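You operate a simulated robot arm through the tools that you are given. There is no shell and no other tool.

Carry out the task below with a simulated robot arm. There is one attempt and no reset: what you move stays moved.

JOB
Change some things over on the top of the steel table with the heat block. At the end: the white bearing block from the top of the steel table with the heat block is on the top of the small drawer case; the green bearing block from the top of the small drawer case is on the top of the steel table with the heat block; whatever was shut is shut again. Leave all else as you found it, and nothing knocked over (what rides in a drawer may roll over). Set down upright: white bearing block, green bearing block.

The check looks at the end state, three seconds after you hand in, the way a careful person would. Anything else that was tipped, shoved, dropped, spilled or broken makes it a failure.

ROBOT AND FRAMES
A 7-joint arm with a two-finger parallel gripper, fixed in place. Base frame: the origin is at the foot of the arm, x ahead of it, y to its left, z up; the work surface is at about z = 0. Lengths are in cm, angles in rad, forces in N, time in s.
With the tool pointing down near the work surface it reaches from about 22 to 58 cm from the base axis. Its first joint turns from -1.152 to 1.152 rad. Payload 2.5 kg.
The tool frame sits at the grasp point between the pads (the TCP): z along the fingers, y along the line on which they close. The tips reach 2.3 cm beyond it. The gripper opens to 9.4 cm. The fingers are 3.8 cm wide and 1 cm thick; the gripper's body (5.4 by 9.6 cm) begins 3.9 cm behind the TCP.
Orientation is that of the tool frame in the base frame, as a unit quaternion [x, y, z, w]. With the fingers straight down and closing along the base's y, the tool's x points along the base's -x, its y along +y and its z along -z.

CONTROLS
- The arm moves only by the tool apply_moves. Its arguments are lists of equal length, an entry for each row: "travel": the shift along the tool's x, y, z in cm, a list of three; "dr": the turn, a rotation vector about the tool's x, y, z in degrees, a list of three; "gripper": the opening, from 0 (shut) to 1 (fully open). In form: {"travel": [[x, y, z], ...], "dr": [[wx, wy, wz], ...], "gripper": [gripper, ...]}. A call has 1 to 20 rows; each row is the pose to reach, as a shift and turn from the pose commanded when the call began, along the tool's axes at that moment. A row lasts 0.2 s, in which the tool goes at most 5 cm and 0.15 rad; a call with a longer step from one row to the next is refused whole, and so is a gripper value outside its range. A pose out of reach is approached as far as the arm can. The call stops where the force on the tool passes 40 N (or 10 N more than at its start, if that is more) or the arm is blocked; 0.2 s more then pass. The fingers move at their own pace (about 10.8 cm/s each) and stop on an object; they squeeze with about 45 N. The grip force told is the motor's: it shows also when the fingers shut on nothing. Time passes only in rows, and 0.2 s behind the last, so rows that repeat a pose let the fingers close. It gives the time, the measured TCP pose, the force on the tool (base axes), the opening and the grip force at its end, in the units of the frame above (readings bear some noise), with the torque about the TCP (base axes, N m) and any sound that the robot's microphone picked up, and new pictures: "pictures" is both (left out), scene, wrist or none.
- Cameras (640 x 400 px; columns grow to the right, rows downward): "scene" is fixed at [5.66, -40.42, 51.78]; the picture's right is [0.96, 0.29, 0.00], its down [0.24, -0.81, -0.54] and it looks along [-0.15, 0.51, -0.84] (base axes); focal length 214 px, centre (320, 200). "wrist" rides on the gripper at [8.6, 1.6, -7.4] in the tool frame; the picture's right is [-0.18, 0.98, 0.00], its down [-0.58, -0.11, -0.81] and it looks along [-0.79, -0.15, 0.59] (tool axes); focal length 243 px, centre (320, 200). There is no depth. A picture from a camera that has moved, and an enlarged one, comes with that camera's place and axes in the base frame and with its lens. The place of the scene camera against the robot may be out by one fixed shift of up to 1.8 cm in any direction.
- close_up(camera, box): a new picture of the part [left, top, right, bottom] of that camera's present view, enlarged. The clock stands still meanwhile.
- close_job(): hands the job in; it is judged then, once.

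Places have to be worked out from the pictures, the camera data and where the tool is seen. Open the gripper and draw the arm clear of the work before you hand the job in, unless the task says otherwise.

The tools are called after "Call:" by a JSON object that holds its "method" and its "body". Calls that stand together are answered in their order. apply_moves: Moves the arm, as the interface text tells. Its arguments: {"type":"object","properties":{"travel":{"type":"array"},"dr":{"type":"array"},"gripper":{"type":"array"},"pictures":{"type":"string","enum":["both","scene","wrist","none"]}},"required":["travel","dr","gripper"]} The other tools are called the same way: close_up (camera, box) takes an enlarged picture of a part of a camera's view; close_job () hands the job in.

At the start:

```text
t: 0.0
tool_pos: [36.53, 7.04, 28.96]
tcp_rot: [0.0, 1.0, 0.001, 0.001]
contact_force: [-0.3, -0.7, -0.2]
ft_torque: [0.03, 0.01, 0.03]
gripper_width: 9.39
finger_force: 0.0
```

scene: 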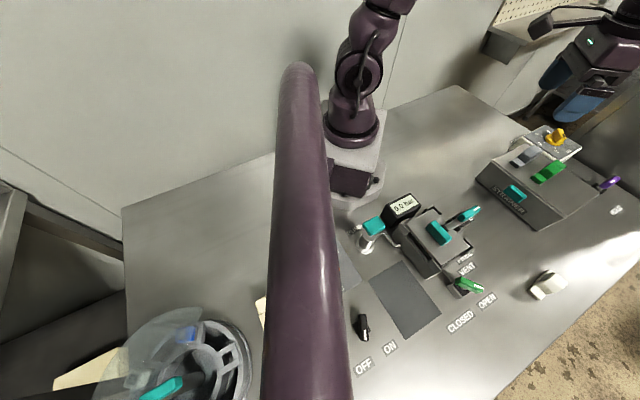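
wrist: 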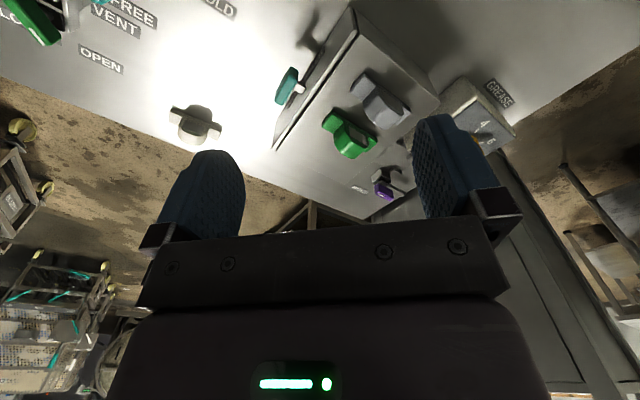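

The scene view shows a drawer case with a green block on its top at the right, and a white block on the table near the right edge. I take close-ups of both areas before moving.

Call:
{"method": "close_up", "body": {"camera": "scene", "box": [460, 110, 640, 310]}}

Call:
{"method": "close_up", "body": {"camera": "scene", "box": [330, 180, 510, 350]}}

Call:
{"method": "close_up", "body": {"camera": "wrist", "box": [150, 0, 530, 220]}}

```text
2.00 times, centred on (550, 210) of scene
camera zoom: at [5.66, -40.42, 51.78], right [0.96, 0.29, 0.0], down [0.24, -0.81, -0.54], along [-0.15, 0.51, -0.84], focal length 429 px, centre (-140, 180)
```

zoom: 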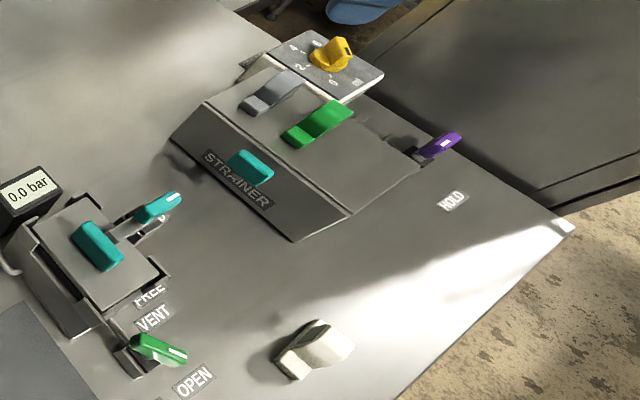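

```text
2.35 times, centred on (420, 265) of scene
camera zoom: at [5.66, -40.42, 51.78], right [0.96, 0.29, 0.0], down [0.24, -0.81, -0.54], along [-0.15, 0.51, -0.84], focal length 505 px, centre (85, 47)
```

zoom: 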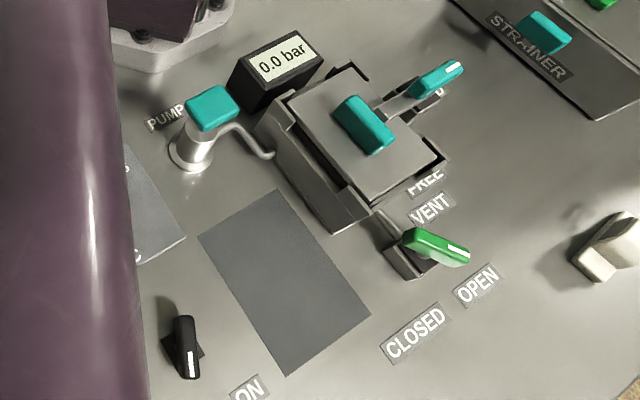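

```text
1.68 times, centred on (340, 110) of wrist
camera zoom: at [28.01, 8.67, 36.37], right [0.18, 0.98, 0.0], down [0.58, -0.11, 0.81], along [0.79, -0.15, -0.59], focal length 409 px, centre (286, 352)
```

zoom: 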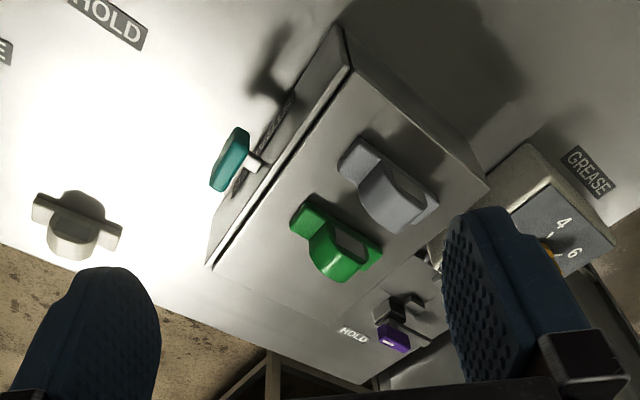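

Both blocks are pillow-shaped with ears. I zoom further in the wrist view to read their orientation and size.

Call:
{"method": "close_up", "body": {"camera": "wrist", "box": [260, 20, 460, 210]}}

Call:
{"method": "close_up", "body": {"camera": "wrist", "box": [130, 60, 290, 170]}}

Call:
{"method": "close_up", "body": {"camera": "scene", "box": [490, 120, 600, 190]}}

Call:
{"method": "close_up", "body": {"camera": "scene", "box": [510, 250, 590, 310]}}

```text
2.11 times, centred on (360, 115) of wrist
camera zoom: at [28.01, 8.67, 36.37], right [0.18, 0.98, 0.0], down [0.58, -0.11, 0.81], along [0.79, -0.15, -0.59], focal length 511 px, centre (236, 379)
```

zoom: 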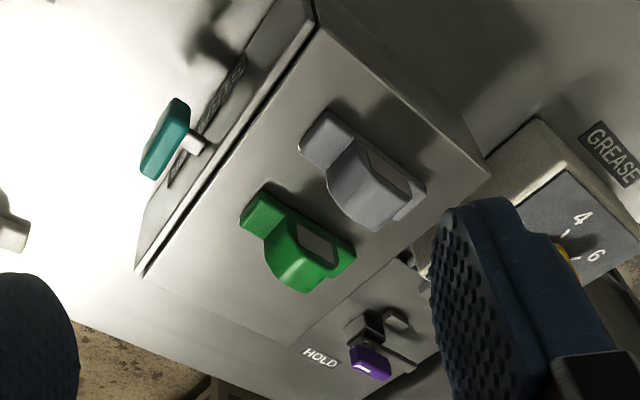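

```text
3.64 times, centred on (210, 115) of wrist
camera zoom: at [28.01, 8.67, 36.37], right [0.18, 0.98, 0.0], down [0.58, -0.11, 0.81], along [0.79, -0.15, -0.59], focal length 882 px, centre (720, 509)
```

zoom: 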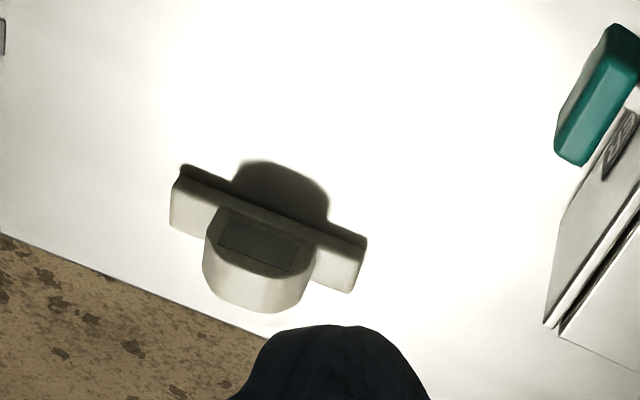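

```text
5.71 times, centred on (545, 155) of scene
camera zoom: at [5.66, -40.42, 51.78], right [0.96, 0.29, 0.0], down [0.24, -0.81, -0.54], along [-0.15, 0.51, -0.84], focal length 1226 px, centre (-966, 457)
```

zoom: 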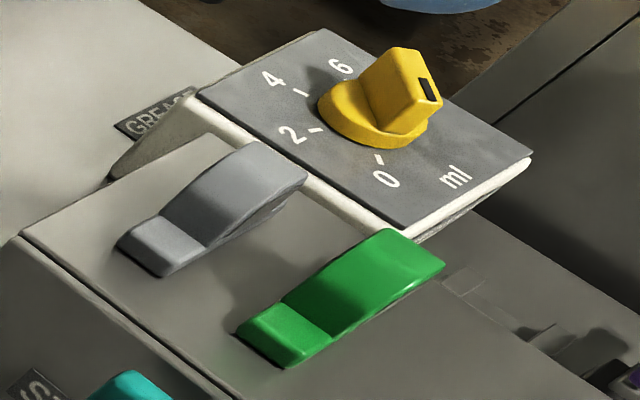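

```text
6.67 times, centred on (550, 280) of scene
camera zoom: at [5.66, -40.42, 51.78], right [0.96, 0.29, 0.0], down [0.24, -0.81, -0.54], along [-0.15, 0.51, -0.84], focal length 1430 px, centre (-1213, -333)
```

zoom: 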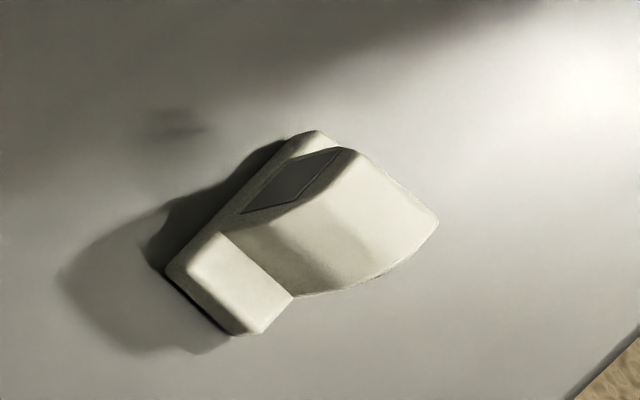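

The white block is near (50,-16) with its long axis about 38° off y. The green one is near (50,8.6) on a case top at z≈8, about 45° off y, with the grey block about 3.5 cm to its left. I move to a hover above the green block with the tool yawed +45° to measure more closely.

Call:
{"method": "apply_moves", "body": {"travel": [[-1.5, 0.2, 1], [-3, 0.4, 2], [-4.5, 0.6, 3], [-6, 0.8, 4], [-7.5, 1, 5], [-9, 1.2, 6], [-10.5, 1.3, 7], [-12, 1.4, 8], [-13.5, 1.56, 9], [-13.5, 1.56, 9]], "dr": [[0, 0, -5], [0, 0, -10], [0, 0, -15], [0, 0, -20], [0, 0, -25], [0, 0, -30], [0, 0, -35], [0, 0, -40], [0, 0, -45], [0, 0, -45]], "gripper": [1, 1, 1, 1, 1, 1, 1, 1, 1, 1]}}

```text
t: 2.2
tool_pos: [50.22, 8.57, 20.01]
tcp_rot: [-0.383, 0.924, 0.0, 0.001]
contact_force: [0.4, -0.7, -1.0]
ft_torque: [0.02, 0.0, 0.0]
gripper_width: 9.4
finger_force: 0.1
camera wrist: at [42.92, 3.6, 27.35], right [-0.57, 0.82, 0.0], down [0.49, 0.33, 0.81], along [0.66, 0.46, -0.59], focal length 243 px, centre (320, 200)
```

scene: 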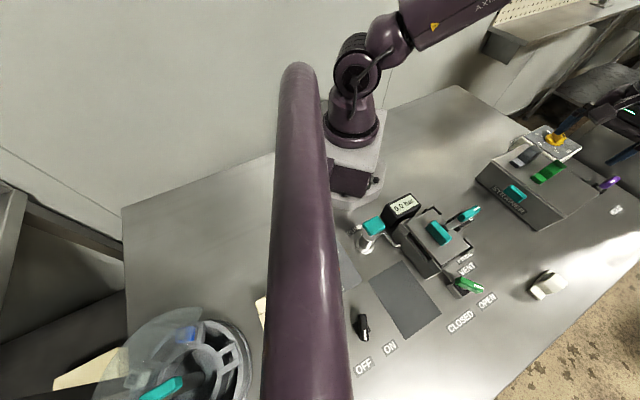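
wrist: 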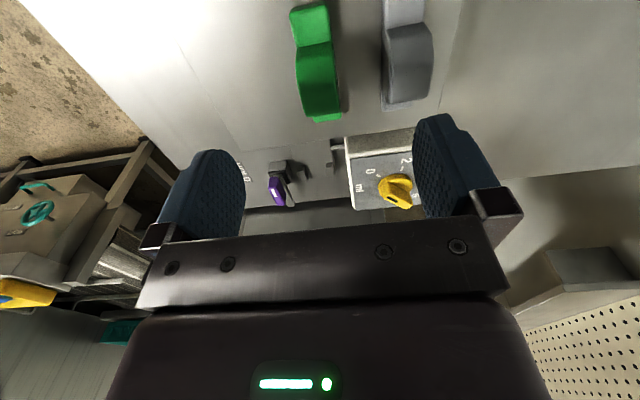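

Call:
{"method": "close_up", "body": {"camera": "wrist", "box": [220, 0, 500, 175]}}

Call:
{"method": "close_up", "body": {"camera": "scene", "box": [490, 60, 640, 200]}}

```text
2.29 times, centred on (360, 88) of wrist
camera zoom: at [42.92, 3.6, 27.35], right [-0.57, 0.82, 0.0], down [0.49, 0.33, 0.81], along [0.66, 0.46, -0.59], focal length 555 px, centre (229, 457)
```

zoom: 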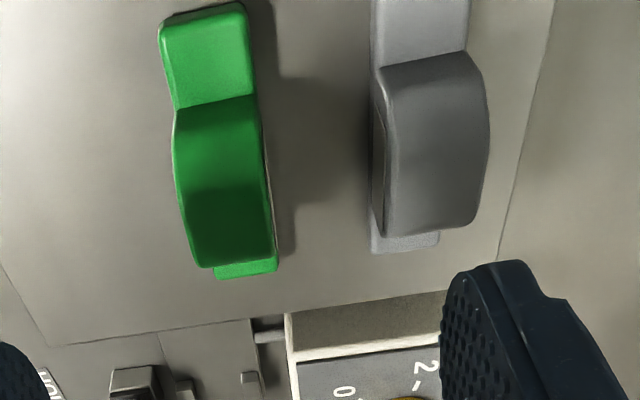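

```text
2.86 times, centred on (565, 130) of scene
camera zoom: at [5.66, -40.42, 51.78], right [0.96, 0.29, 0.0], down [0.24, -0.81, -0.54], along [-0.15, 0.51, -0.84], focal length 613 px, centre (-380, 400)
```

zoom: 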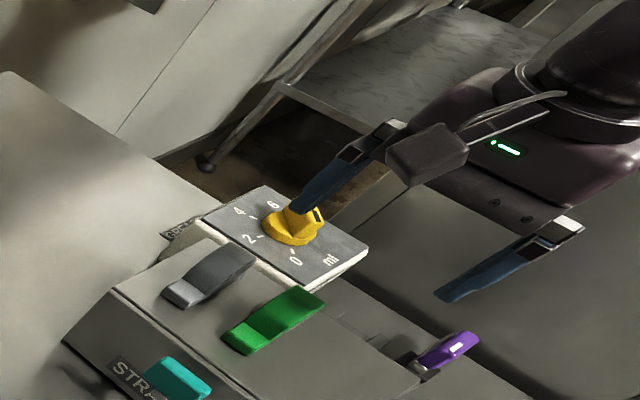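

The green block is centred almost under the TCP at about (50.3, 8.5). It is about 8 cm long and 2.4 cm thick, and the gap to the grey block is about 3.2 cm. I narrow the gripper to about 4.7 cm and descend partway to check tip height and clearance.

Call:
{"method": "apply_moves", "body": {"travel": [[0, -0.1, 0], [0, -0.1, 0], [0, -0.1, 0], [0, -0.1, 1.5], [0, -0.1, 3], [0, -0.1, 4.5], [0, -0.1, 5.5], [0, -0.1, 5.5]], "dr": [[0, 0, 0], [0, 0, 0], [0, 0, 0], [0, 0, 0], [0, 0, 0], [0, 0, 0], [0, 0, 0], [0, 0, 0]], "gripper": [0.5, 0.5, 0.5, 0.5, 0.5, 0.5, 0.5, 0.5]}}

Call:
{"method": "close_up", "body": {"camera": "wrist", "box": [220, 0, 480, 170]}}

Call:
{"method": "close_up", "body": {"camera": "scene", "box": [490, 80, 640, 200]}}

```text
t: 4.0
tool_pos: [50.14, 8.55, 14.57]
tcp_rot: [-0.382, 0.924, 0.0, -0.001]
contact_force: [0.7, 0.8, 0.9]
ft_torque: [0.01, -0.01, 0.03]
gripper_width: 4.71
finger_force: 0.2
camera wrist: at [42.95, 3.63, 21.88], right [-0.56, 0.83, 0.0], down [0.49, 0.33, 0.81], along [0.67, 0.46, -0.59], focal length 243 px, centre (320, 200)
```

scene: 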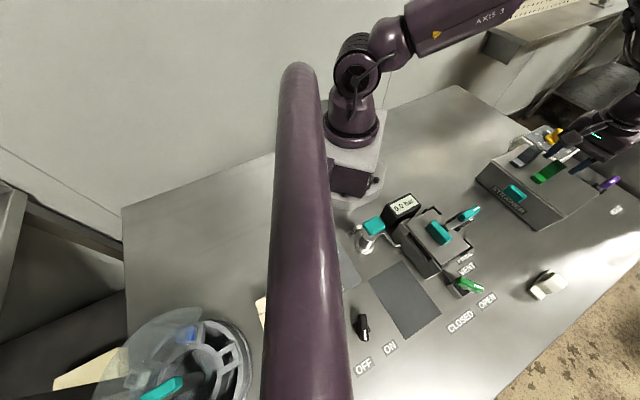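
wrist: 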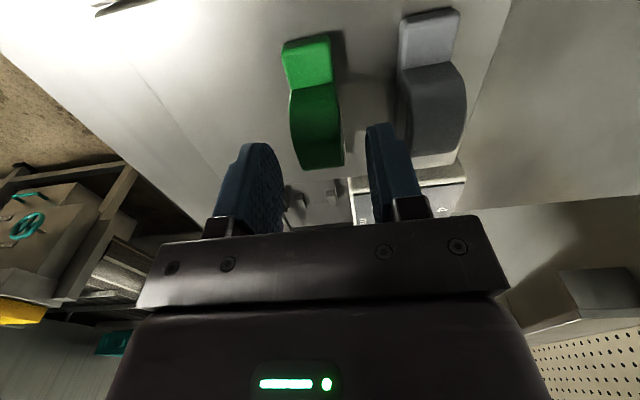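

```text
2.35 times, centred on (350, 85) of wrist
camera zoom: at [42.95, 3.63, 21.88], right [-0.56, 0.83, 0.0], down [0.49, 0.33, 0.81], along [0.67, 0.46, -0.59], focal length 571 px, centre (249, 471)
```

zoom: 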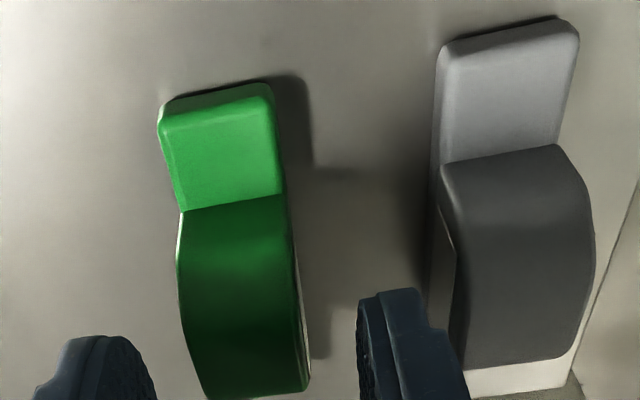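

```text
3.33 times, centred on (565, 140) of scene
camera zoom: at [5.66, -40.42, 51.78], right [0.96, 0.29, 0.0], down [0.24, -0.81, -0.54], along [-0.15, 0.51, -0.84], focal length 715 px, centre (-497, 400)
```

zoom: 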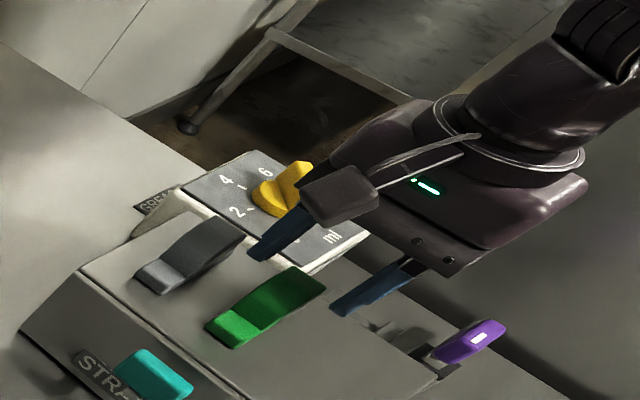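

Comparing the two heights, the ear tops are at z≈8.9, the dome top at about 11.4 and the case top near 7.9. The block centre is about 0.4 cm further forward than the TCP. I shift forward slightly, trim the yaw by about 1.2° and descend to TCP z≈10.9.

Call:
{"method": "apply_moves", "body": {"travel": [[-0.4, -0.15, 0], [-0.4, -0.15, 0.9], [-0.4, -0.15, 1.8], [-0.4, -0.15, 2.6], [-0.4, -0.15, 3.2], [-0.4, -0.15, 3.65], [-0.4, -0.15, 3.65]], "dr": [[0, 0, 1.2], [0, 0, 1.2], [0, 0, 1.2], [0, 0, 1.2], [0, 0, 1.2], [0, 0, 1.2], [0, 0, 1.2]], "gripper": [0.5, 0.5, 0.5, 0.5, 0.5, 0.5, 0.5]}}

Call:
{"method": "close_up", "body": {"camera": "scene", "box": [490, 100, 640, 210]}}

Call:
{"method": "close_up", "body": {"camera": "wrist", "box": [200, 60, 480, 250]}}

```text
t: 5.6
tool_pos: [50.67, 8.76, 10.76]
tcp_rot: [-0.373, 0.928, 0.0, 0.0]
contact_force: [-0.1, 0.1, -0.2]
ft_torque: [-0.02, -0.01, 0.04]
gripper_width: 4.68
finger_force: 0.1
camera wrist: at [43.29, 3.84, 18.17], right [-0.55, 0.84, 0.0], down [0.49, 0.32, 0.81], along [0.67, 0.44, -0.59], focal length 243 px, centre (320, 200)
```

scene: 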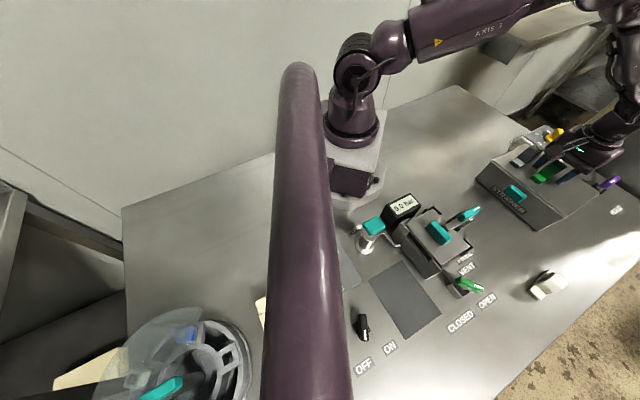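
wrist: 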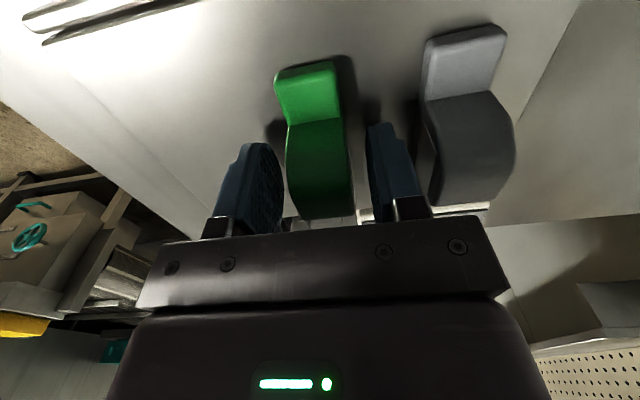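

```text
3.64 times, centred on (565, 155) of scene
camera zoom: at [5.66, -40.42, 51.78], right [0.96, 0.29, 0.0], down [0.24, -0.81, -0.54], along [-0.15, 0.51, -0.84], focal length 780 px, centre (-571, 364)
```

zoom: 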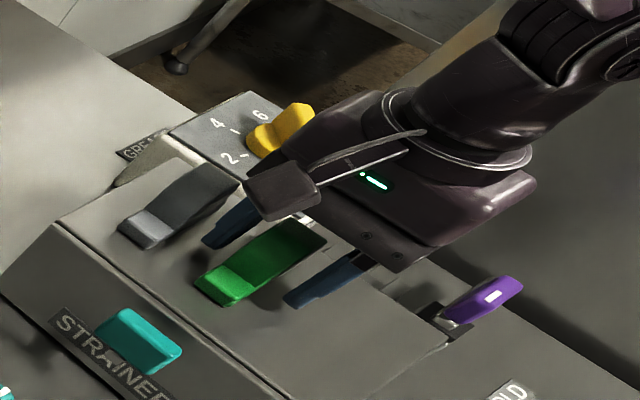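

```text
2.11 times, centred on (340, 155) of wrist
camera zoom: at [43.29, 3.84, 18.17], right [-0.55, 0.84, 0.0], down [0.49, 0.32, 0.81], along [0.67, 0.44, -0.59], focal length 511 px, centre (278, 295)
```

zoom: 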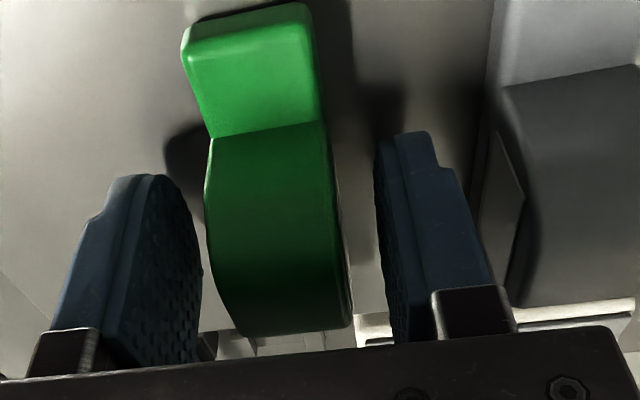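

The fingers straddle the green dome with clearance to the case top and the grey block. I close on it.

Call:
{"method": "apply_moves", "body": {"travel": [[0, 0, 0], [0, 0, 0], [0, 0, 0], [0, 0, 0], [0, 0, 0]], "dr": [[0, 0, 0], [0, 0, 0], [0, 0, 0], [0, 0, 0], [0, 0, 0]], "gripper": [0.35, 0.29, 0.1, 0, 0]}}

Call:
{"method": "close_up", "body": {"camera": "wrist", "box": [200, 60, 480, 250]}}

```text
t: 6.8
tool_pos: [50.57, 8.63, 10.87]
tcp_rot: [-0.373, 0.928, 0.0, 0.0]
contact_force: [0.2, 0.2, 0.3]
ft_torque: [-0.01, 0.03, 0.02]
gripper_width: 2.57
finger_force: 45.4
camera wrist: at [43.29, 3.85, 18.18], right [-0.55, 0.84, 0.0], down [0.49, 0.32, 0.81], along [0.67, 0.44, -0.59], focal length 243 px, centre (320, 200)
```

scene: 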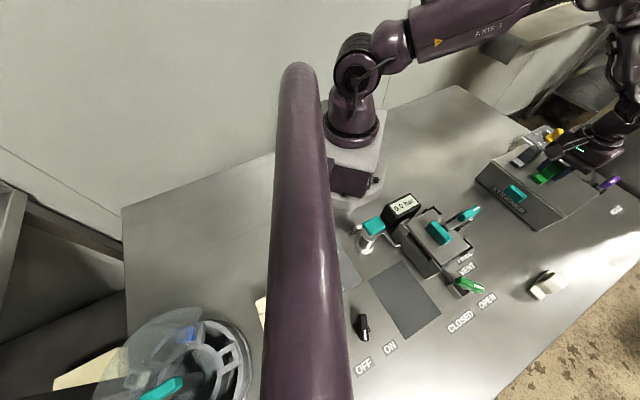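
wrist: 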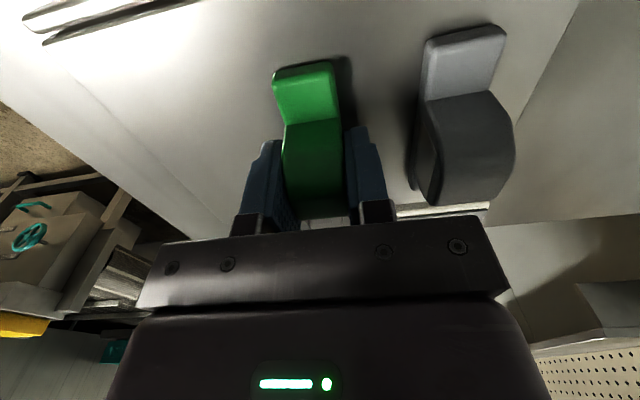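

```text
2.11 times, centred on (340, 155) of wrist
camera zoom: at [43.29, 3.85, 18.18], right [-0.55, 0.84, 0.0], down [0.49, 0.32, 0.81], along [0.67, 0.44, -0.59], focal length 511 px, centre (278, 295)
```

zoom: 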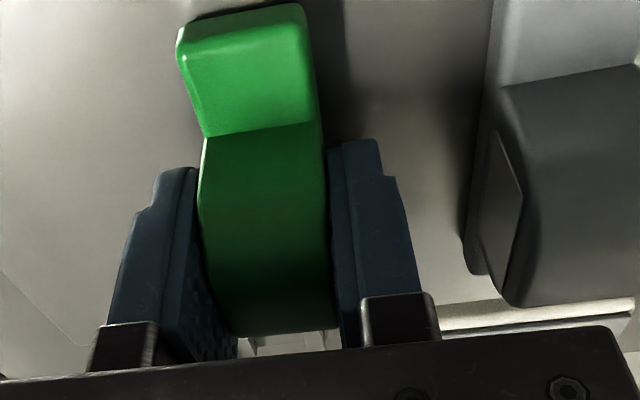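

Grip is firm at 2.57 cm and 45 N. I lift straight up, slowly at first.

Call:
{"method": "apply_moves", "body": {"travel": [[0, 0, -0.3], [0, 0, -0.8], [0, 0, -1.8], [0, 0, -3.3], [0, 0, -5], [0, 0, -7], [0, 0, -9], [0, 0, -9]], "dr": [[0, 0, 0], [0, 0, 0], [0, 0, 0], [0, 0, 0], [0, 0, 0], [0, 0, 0], [0, 0, 0], [0, 0, 0]], "gripper": [0, 0, 0, 0, 0, 0, 0, 0]}}

Call:
{"method": "close_up", "body": {"camera": "wrist", "box": [150, 0, 520, 250]}}

Call:
{"method": "close_up", "body": {"camera": "scene", "box": [490, 60, 640, 210]}}

```text
t: 8.6
tool_pos: [50.61, 8.82, 19.94]
tcp_rot: [-0.373, 0.928, -0.001, 0.001]
contact_force: [0.4, -0.3, -0.9]
ft_torque: [0.02, -0.02, 0.0]
gripper_width: 2.58
finger_force: 45.2
camera wrist: at [43.27, 3.91, 27.21], right [-0.55, 0.84, 0.0], down [0.5, 0.32, 0.81], along [0.67, 0.44, -0.59], focal length 243 px, centre (320, 200)
```

scene: 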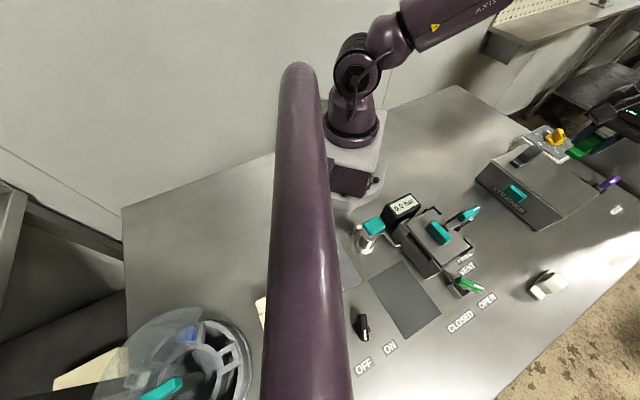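
wrist: 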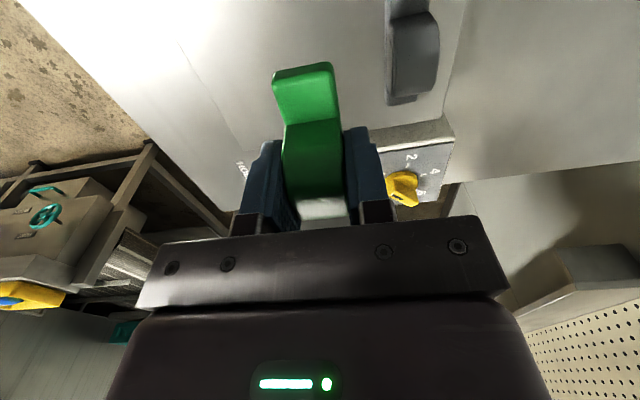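

```text
1.60 times, centred on (335, 125) of wrist
camera zoom: at [43.27, 3.91, 27.21], right [-0.55, 0.84, 0.0], down [0.5, 0.32, 0.81], along [0.67, 0.44, -0.59], focal length 388 px, centre (296, 320)
```

zoom: 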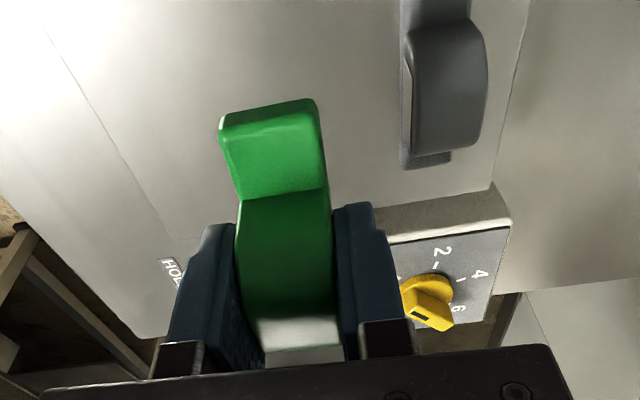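

```text
2.67 times, centred on (565, 135) of scene
camera zoom: at [5.66, -40.42, 51.78], right [0.96, 0.29, 0.0], down [0.24, -0.81, -0.54], along [-0.15, 0.51, -0.84], focal length 572 px, centre (-333, 373)
```

zoom: 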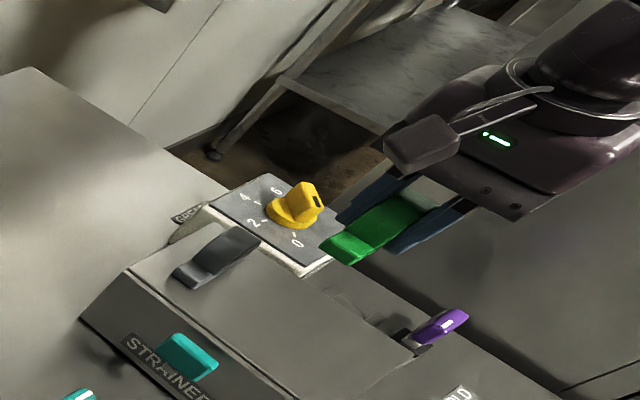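

The green block is lifted and held level. I carry it at z≈20 to above the free table area near (44,-9), which is clear of the levers, the drawer knob and the white block.

Call:
{"method": "apply_moves", "body": {"travel": [[1.5, -0.73, 0], [3.6, -1.75, 0], [6, -2.91, 0], [8.4, -4.07, 0], [10.8, -5.24, 0], [13.2, -6.4, 0], [15.3, -7.42, 0], [17.08, -8.28, 0], [17.08, -8.28, 0]], "dr": [[0, 0, 0], [0, 0, 0], [0, 0, 0], [0, 0, 0], [0, 0, 0], [0, 0, 0], [0, 0, 0], [0, 0, 0], [0, 0, 0]], "gripper": [0, 0, 0, 0, 0, 0, 0, 0, 0]}}

Call:
{"method": "close_up", "body": {"camera": "wrist", "box": [150, 0, 520, 250]}}

Call:
{"method": "close_up", "body": {"camera": "scene", "box": [400, 120, 640, 320]}}

```text
t: 10.6
tool_pos: [43.89, -9.09, 19.89]
tcp_rot: [-0.373, 0.928, 0.0, 0.0]
contact_force: [0.3, 0.0, -1.0]
ft_torque: [0.03, 0.01, 0.03]
gripper_width: 2.58
finger_force: 44.9
camera wrist: at [36.55, -13.96, 27.31], right [-0.55, 0.84, 0.0], down [0.49, 0.32, 0.81], along [0.67, 0.44, -0.59], focal length 243 px, centre (320, 200)
```

scene: 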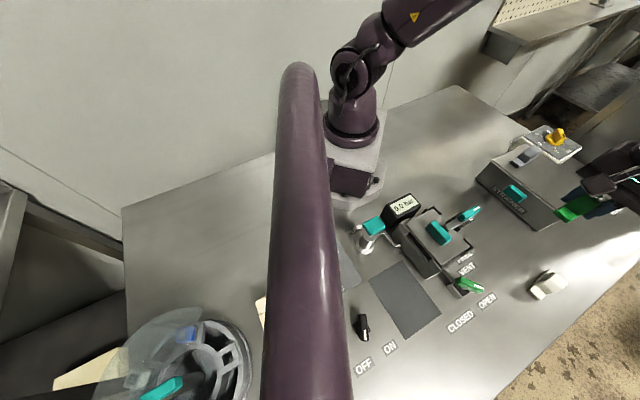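
wrist: 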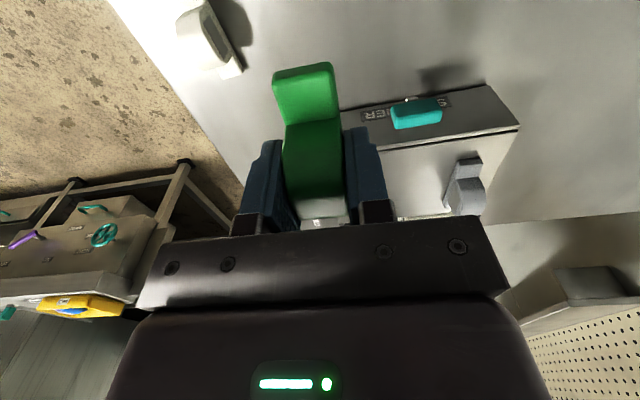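

```text
1.60 times, centred on (335, 125) of wrist
camera zoom: at [36.55, -13.96, 27.31], right [-0.55, 0.84, 0.0], down [0.49, 0.32, 0.81], along [0.67, 0.44, -0.59], focal length 388 px, centre (296, 320)
```

zoom: 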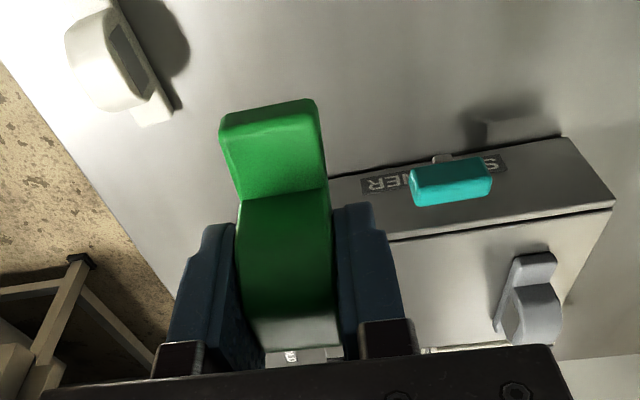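

```text
2.00 times, centred on (520, 220) of scene
camera zoom: at [5.66, -40.42, 51.78], right [0.96, 0.28, 0.0], down [0.24, -0.81, -0.54], along [-0.15, 0.51, -0.84], focal length 429 px, centre (-80, 160)
```

zoom: 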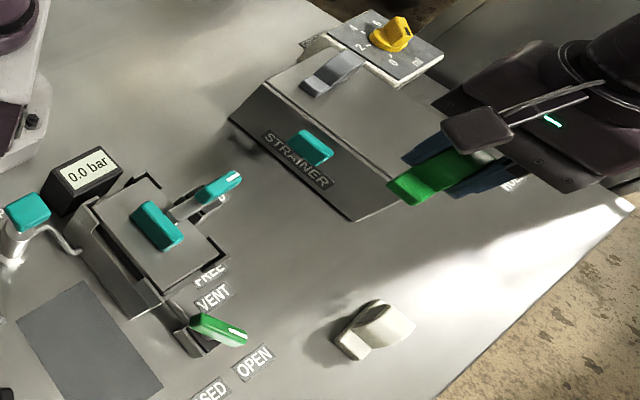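

The spot below is clear table. I shift slightly to about (42.5,-12) to keep away from the drawer front, then descend to about 1.5 cm above expected touchdown.

Call:
{"method": "apply_moves", "body": {"travel": [[1.5, -0.56, 0], [3.02, -1.12, 1], [3.02, -1.12, 3], [3.02, -1.12, 5.5], [3.02, -1.12, 8], [3.02, -1.12, 10.5], [3.02, -1.12, 12.5], [3.02, -1.12, 14], [3.02, -1.12, 15.2], [3.02, -1.12, 15.2]], "dr": [[0, 0, 0], [0, 0, 0], [0, 0, 0], [0, 0, 0], [0, 0, 0], [0, 0, 0], [0, 0, 0], [0, 0, 0], [0, 0, 0], [0, 0, 0]], "gripper": [0, 0, 0, 0, 0, 0, 0, 0, 0, 0]}}

Call:
{"method": "close_up", "body": {"camera": "scene", "box": [430, 160, 590, 310]}}

Call:
{"method": "close_up", "body": {"camera": "wrist", "box": [150, 0, 520, 250]}}

```text
t: 12.8
tool_pos: [42.59, -11.99, 4.83]
tcp_rot: [-0.373, 0.928, 0.0, 0.0]
contact_force: [0.0, 0.4, -1.2]
ft_torque: [0.01, 0.0, -0.01]
gripper_width: 2.56
finger_force: 44.9
camera wrist: at [35.3, -16.88, 12.1], right [-0.55, 0.84, 0.0], down [0.49, 0.32, 0.81], along [0.67, 0.44, -0.59], focal length 243 px, centre (320, 200)
```

scene: 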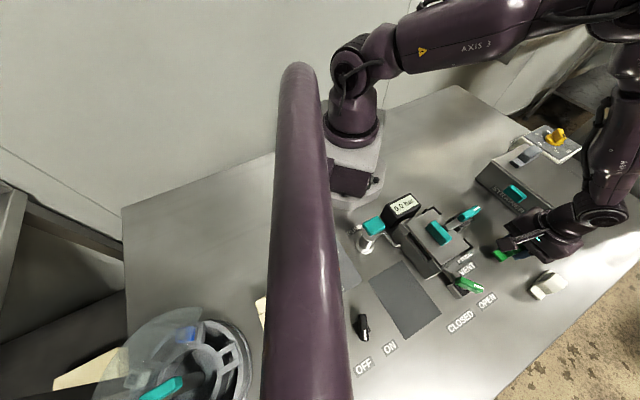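
wrist: 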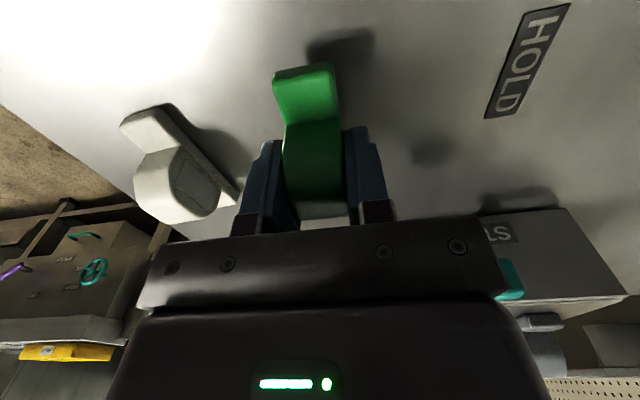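

```text
2.67 times, centred on (510, 235) of scene
camera zoom: at [5.66, -40.42, 51.78], right [0.96, 0.29, 0.0], down [0.24, -0.81, -0.54], along [-0.15, 0.51, -0.84], focal length 572 px, centre (-187, 107)
```

zoom: 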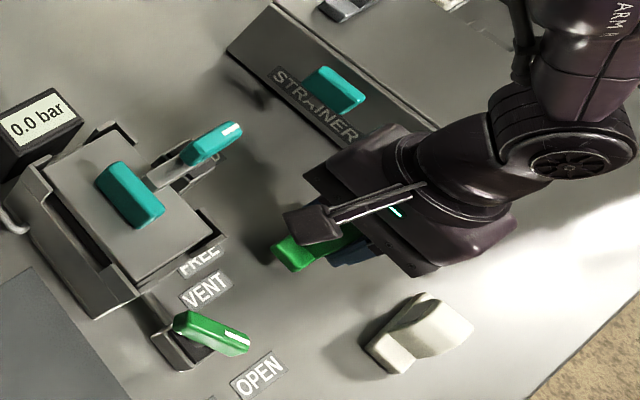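

```text
1.60 times, centred on (335, 125) of wrist
camera zoom: at [35.3, -16.88, 12.1], right [-0.55, 0.84, 0.0], down [0.49, 0.32, 0.81], along [0.67, 0.44, -0.59], focal length 388 px, centre (296, 320)
```

zoom: 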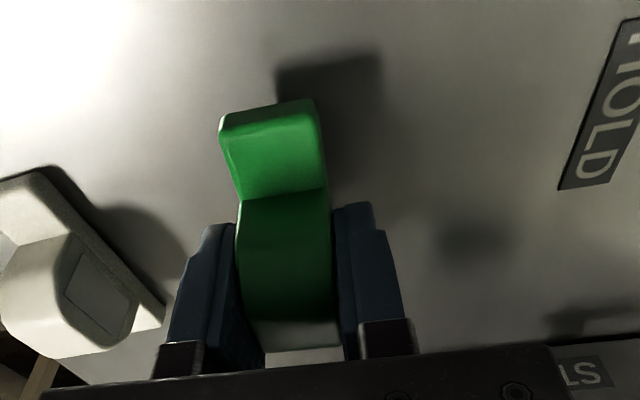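

I am about 1.8 cm above the table, judging by the shadow, and the area under the block is clear. I descend in small steps and watch the force.

Call:
{"method": "apply_moves", "body": {"travel": [[0, 0, 0.5], [0, 0, 1.0], [0, 0, 1.3], [0, 0, 1.5], [0, 0, 1.5]], "dr": [[0, 0, 0], [0, 0, 0], [0, 0, 0], [0, 0, 0], [0, 0, 0]], "gripper": [0, 0, 0, 0, 0]}}

Call:
{"method": "close_up", "body": {"camera": "wrist", "box": [240, 0, 440, 120]}}

```text
t: 14.0
tool_pos: [42.55, -12.0, 3.15]
tcp_rot: [-0.373, 0.928, -0.001, 0.0]
contact_force: [0.6, 0.4, -0.9]
ft_torque: [-0.02, 0.03, 0.02]
gripper_width: 2.59
finger_force: 45.2
camera wrist: at [35.26, -16.82, 10.53], right [-0.55, 0.84, 0.0], down [0.49, 0.32, 0.81], along [0.68, 0.44, -0.59], focal length 243 px, centre (320, 200)
```

scene: 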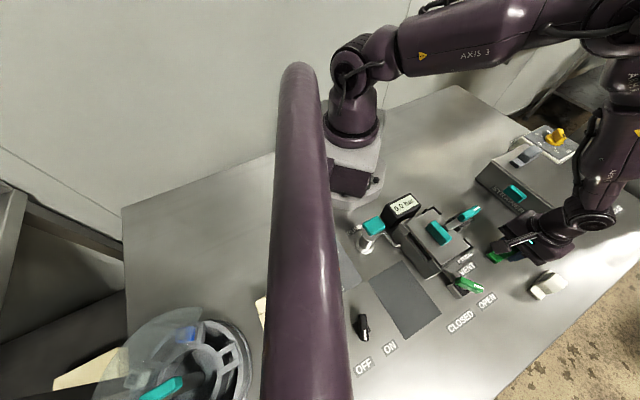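
wrist: 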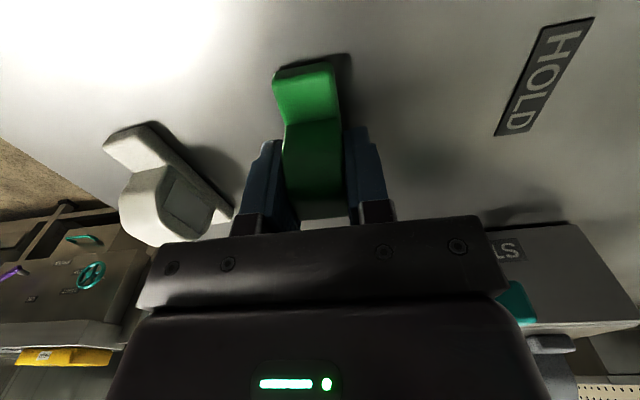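

```text
3.20 times, centred on (340, 60) of wrist
camera zoom: at [35.26, -16.82, 10.53], right [-0.55, 0.84, 0.0], down [0.49, 0.32, 0.81], along [0.68, 0.44, -0.59], focal length 776 px, centre (256, 648)
```

zoom: 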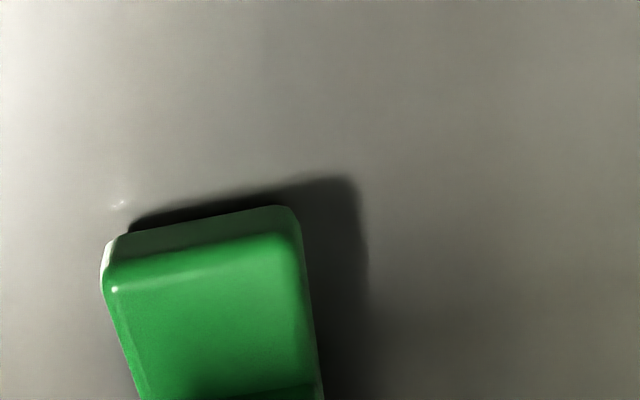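

Only a few millimetres of gap remain and no contact force shows yet. I step down another 0.25 cm.

Call:
{"method": "apply_moves", "body": {"travel": [[0, 0, 0.1], [0, 0, 0.2], [0, 0, 0.25], [0, 0, 0.25]], "dr": [[0, 0, 0], [0, 0, 0], [0, 0, 0], [0, 0, 0]], "gripper": [0, 0, 0, 0], "pictures": "none"}}

Call:
{"method": "close_up", "body": {"camera": "wrist", "box": [240, 0, 440, 120]}}

```text
t: 15.0
tool_pos: [42.48, -12.05, 3.07]
tcp_rot: [-0.373, 0.928, 0.001, 0.0]
contact_force: [-7.4, 2.7, 21.3]
ft_torque: [0.09, 0.3, -0.01]
gripper_width: 2.57
finger_force: 45.0
```

```text
3.20 times, centred on (340, 60) of wrist
camera zoom: at [35.24, -16.87, 10.37], right [-0.55, 0.84, 0.0], down [0.49, 0.32, 0.81], along [0.68, 0.44, -0.59], focal length 776 px, centre (256, 648)
```

zoom: 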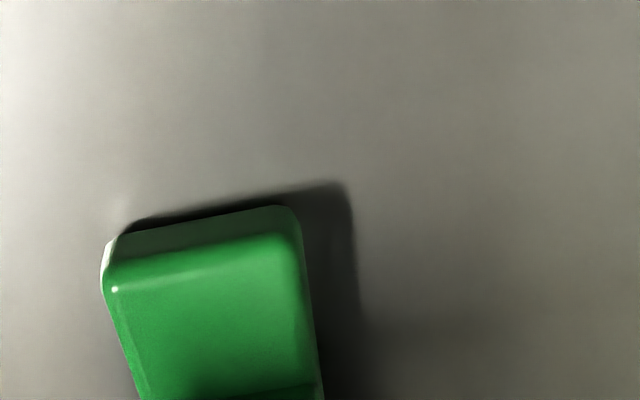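

Contact is made at 21 N upward with the TCP at z≈3.0. I ease up by 0.1 cm, open to about 4.7 cm and then look before withdrawing.

Call:
{"method": "apply_moves", "body": {"travel": [[0, 0, -0.06], [0, 0, -0.1], [0, 0, -0.1], [0, 0, -0.1], [0, 0, -0.1], [0, 0, -0.1]], "dr": [[0, 0, 0], [0, 0, 0], [0, 0, 0], [0, 0, 0], [0, 0, 0], [0, 0, 0]], "gripper": [0, 0, 0.3, 0.4, 0.5, 0.5]}}

Call:
{"method": "close_up", "body": {"camera": "wrist", "box": [150, 0, 520, 250]}}

```text
t: 16.4
tool_pos: [42.5, -12.06, 2.86]
tcp_rot: [-0.372, 0.928, 0.001, 0.0]
contact_force: [-0.4, -0.8, 0.6]
ft_torque: [-0.01, -0.01, -0.01]
gripper_width: 4.72
finger_force: 0.0
camera wrist: at [35.19, -16.82, 10.34], right [-0.55, 0.84, 0.0], down [0.49, 0.32, 0.81], along [0.67, 0.44, -0.59], focal length 243 px, centre (320, 200)
```

scene: 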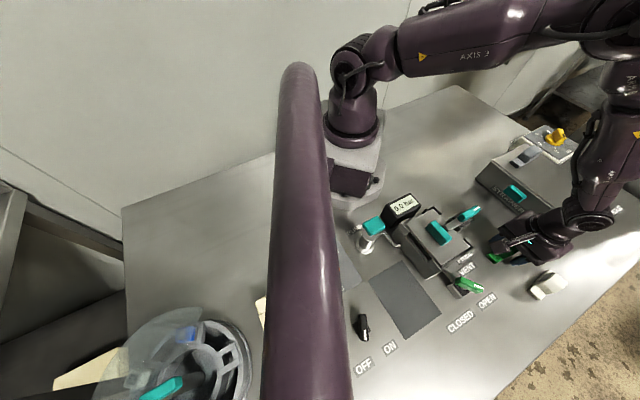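
wrist: 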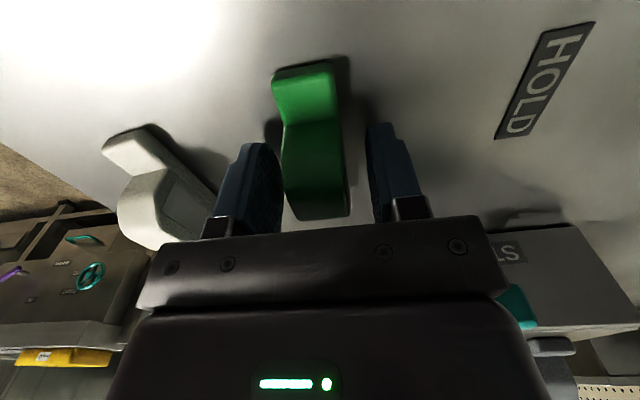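

```text
1.60 times, centred on (335, 125) of wrist
camera zoom: at [35.19, -16.82, 10.34], right [-0.55, 0.84, 0.0], down [0.49, 0.32, 0.81], along [0.67, 0.44, -0.59], focal length 388 px, centre (296, 320)
```

zoom: 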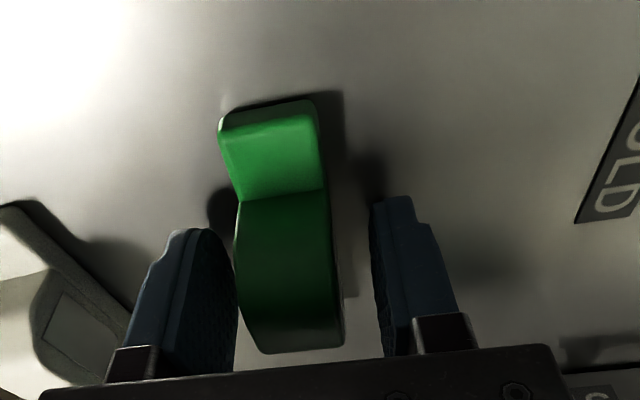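

Green stands upright on the table and both fingers are clear of it. I rise straight up.

Call:
{"method": "apply_moves", "body": {"travel": [[0, 0, -0.6], [0, 0, -1.6], [0, 0, -3.2], [0, 0, -5.2], [0, 0, -7.5], [0, 0, -10], [0, 0, -12.5], [0, 0, -14], [0, 0, -14]], "dr": [[0, 0, 0], [0, 0, 0], [0, 0, 0], [0, 0, 0], [0, 0, 0], [0, 0, 0], [0, 0, 0], [0, 0, 0], [0, 0, 0]], "gripper": [0.5, 0.5, 0.5, 0.5, 0.5, 0.5, 0.5, 0.5, 0.5]}}

Call:
{"method": "close_up", "body": {"camera": "wrist", "box": [80, 0, 480, 200]}}

Call:
{"method": "close_up", "body": {"camera": "scene", "box": [430, 200, 590, 320]}}

```text
t: 18.4
tool_pos: [42.52, -12.15, 17.07]
tcp_rot: [-0.373, 0.928, 0.0, -0.001]
contact_force: [0.1, 0.0, -0.1]
ft_torque: [0.01, 0.0, -0.04]
gripper_width: 4.69
finger_force: 0.1
camera wrist: at [35.24, -16.99, 24.39], right [-0.55, 0.84, 0.0], down [0.5, 0.32, 0.81], along [0.67, 0.44, -0.59], focal length 243 px, centre (320, 200)
```

scene: 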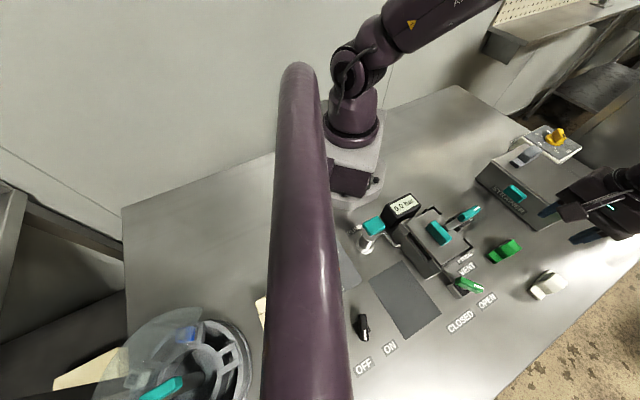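
wrist: 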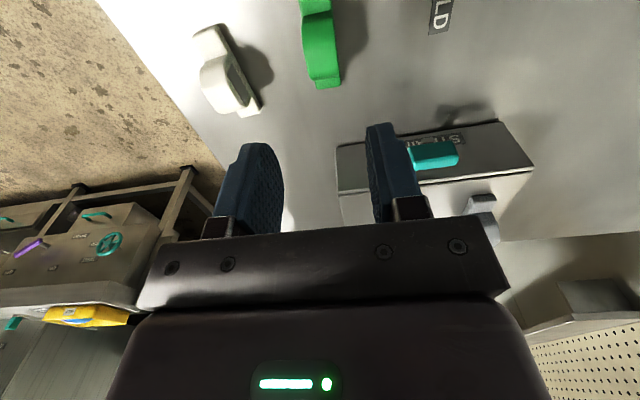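

```text
1.60 times, centred on (280, 100) of wrist
camera zoom: at [35.24, -16.99, 24.39], right [-0.55, 0.84, 0.0], down [0.5, 0.32, 0.81], along [0.67, 0.44, -0.59], focal length 388 px, centre (384, 360)
```

zoom: 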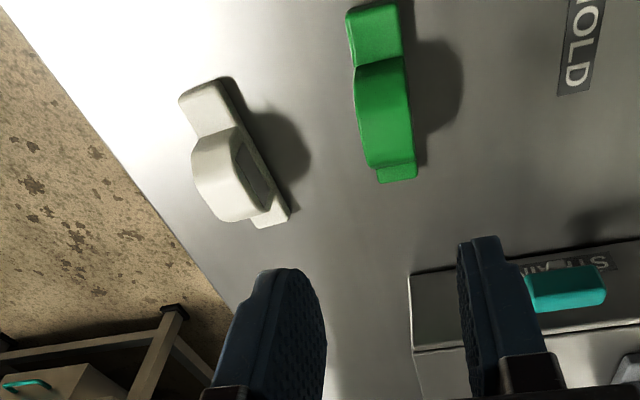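

```text
3.33 times, centred on (510, 260) of scene
camera zoom: at [5.66, -40.42, 51.78], right [0.96, 0.29, 0.0], down [0.24, -0.81, -0.54], along [-0.15, 0.51, -0.84], focal length 715 px, centre (-313, 0)
```

zoom: 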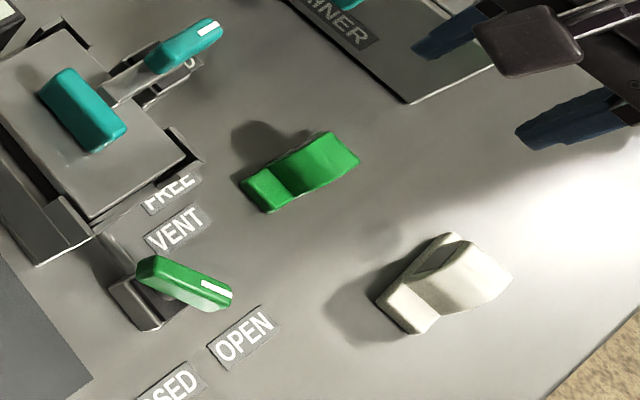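

Green stands upright, clear of everything. The white block measures as centred near (50.7,-16.5) with its long axis at about 48.5°. I move to hover over it with the yaw adjusted.

Call:
{"method": "apply_moves", "body": {"travel": [[-0.6, -1.8, 0], [-1.2, -3.6, 0.5], [-1.8, -5.4, 1], [-2.3, -7.1, 2], [-2.87, -8.85, 3], [-2.87, -8.85, 3]], "dr": [[0, 0, -1], [0, 0, -2], [0, 0, -3], [0, 0, -4], [0, 0, -4.7], [0, 0, -4.7]], "gripper": [0.5, 0.5, 0.5, 0.5, 0.5, 0.5]}}

Call:
{"method": "close_up", "body": {"camera": "wrist", "box": [200, 0, 440, 150]}}

```text
t: 19.8
tool_pos: [50.79, -16.46, 14.21]
tcp_rot: [-0.411, 0.912, 0.0, 0.0]
contact_force: [-0.1, 0.3, -0.4]
ft_torque: [0.04, -0.02, 0.02]
gripper_width: 4.67
finger_force: 0.0
camera wrist: at [43.83, -21.91, 21.44], right [-0.61, 0.79, 0.0], down [0.47, 0.36, 0.81], along [0.64, 0.5, -0.59], focal length 243 px, centre (320, 200)
```

scene: 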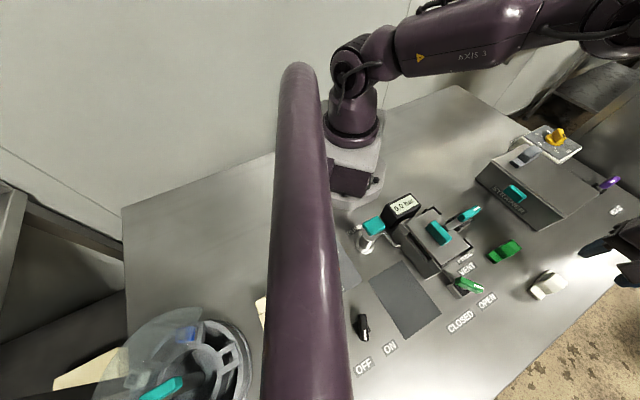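
wrist: 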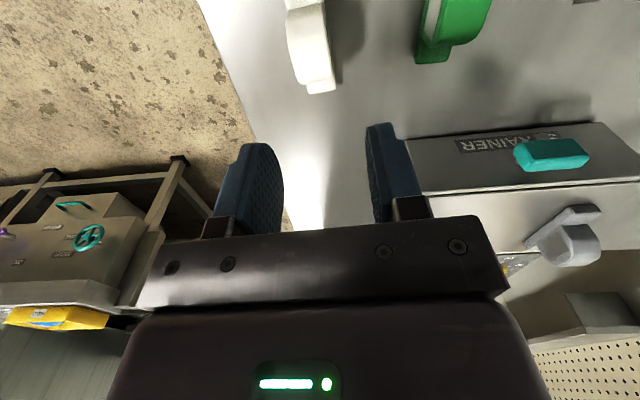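

```text
2.67 times, centred on (320, 75) of wrist
camera zoom: at [43.83, -21.91, 21.44], right [-0.61, 0.79, 0.0], down [0.47, 0.36, 0.81], along [0.64, 0.5, -0.59], focal length 647 px, centre (320, 533)
```

zoom: 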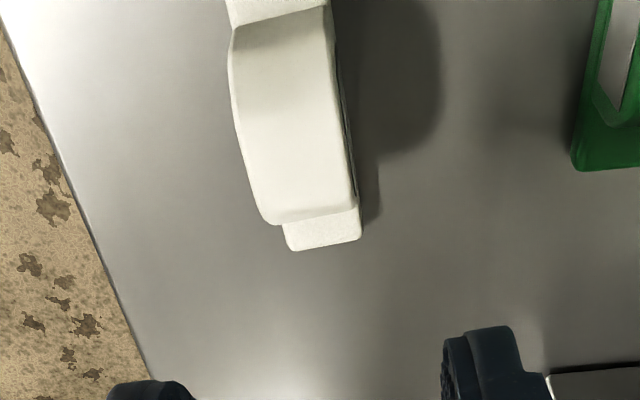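

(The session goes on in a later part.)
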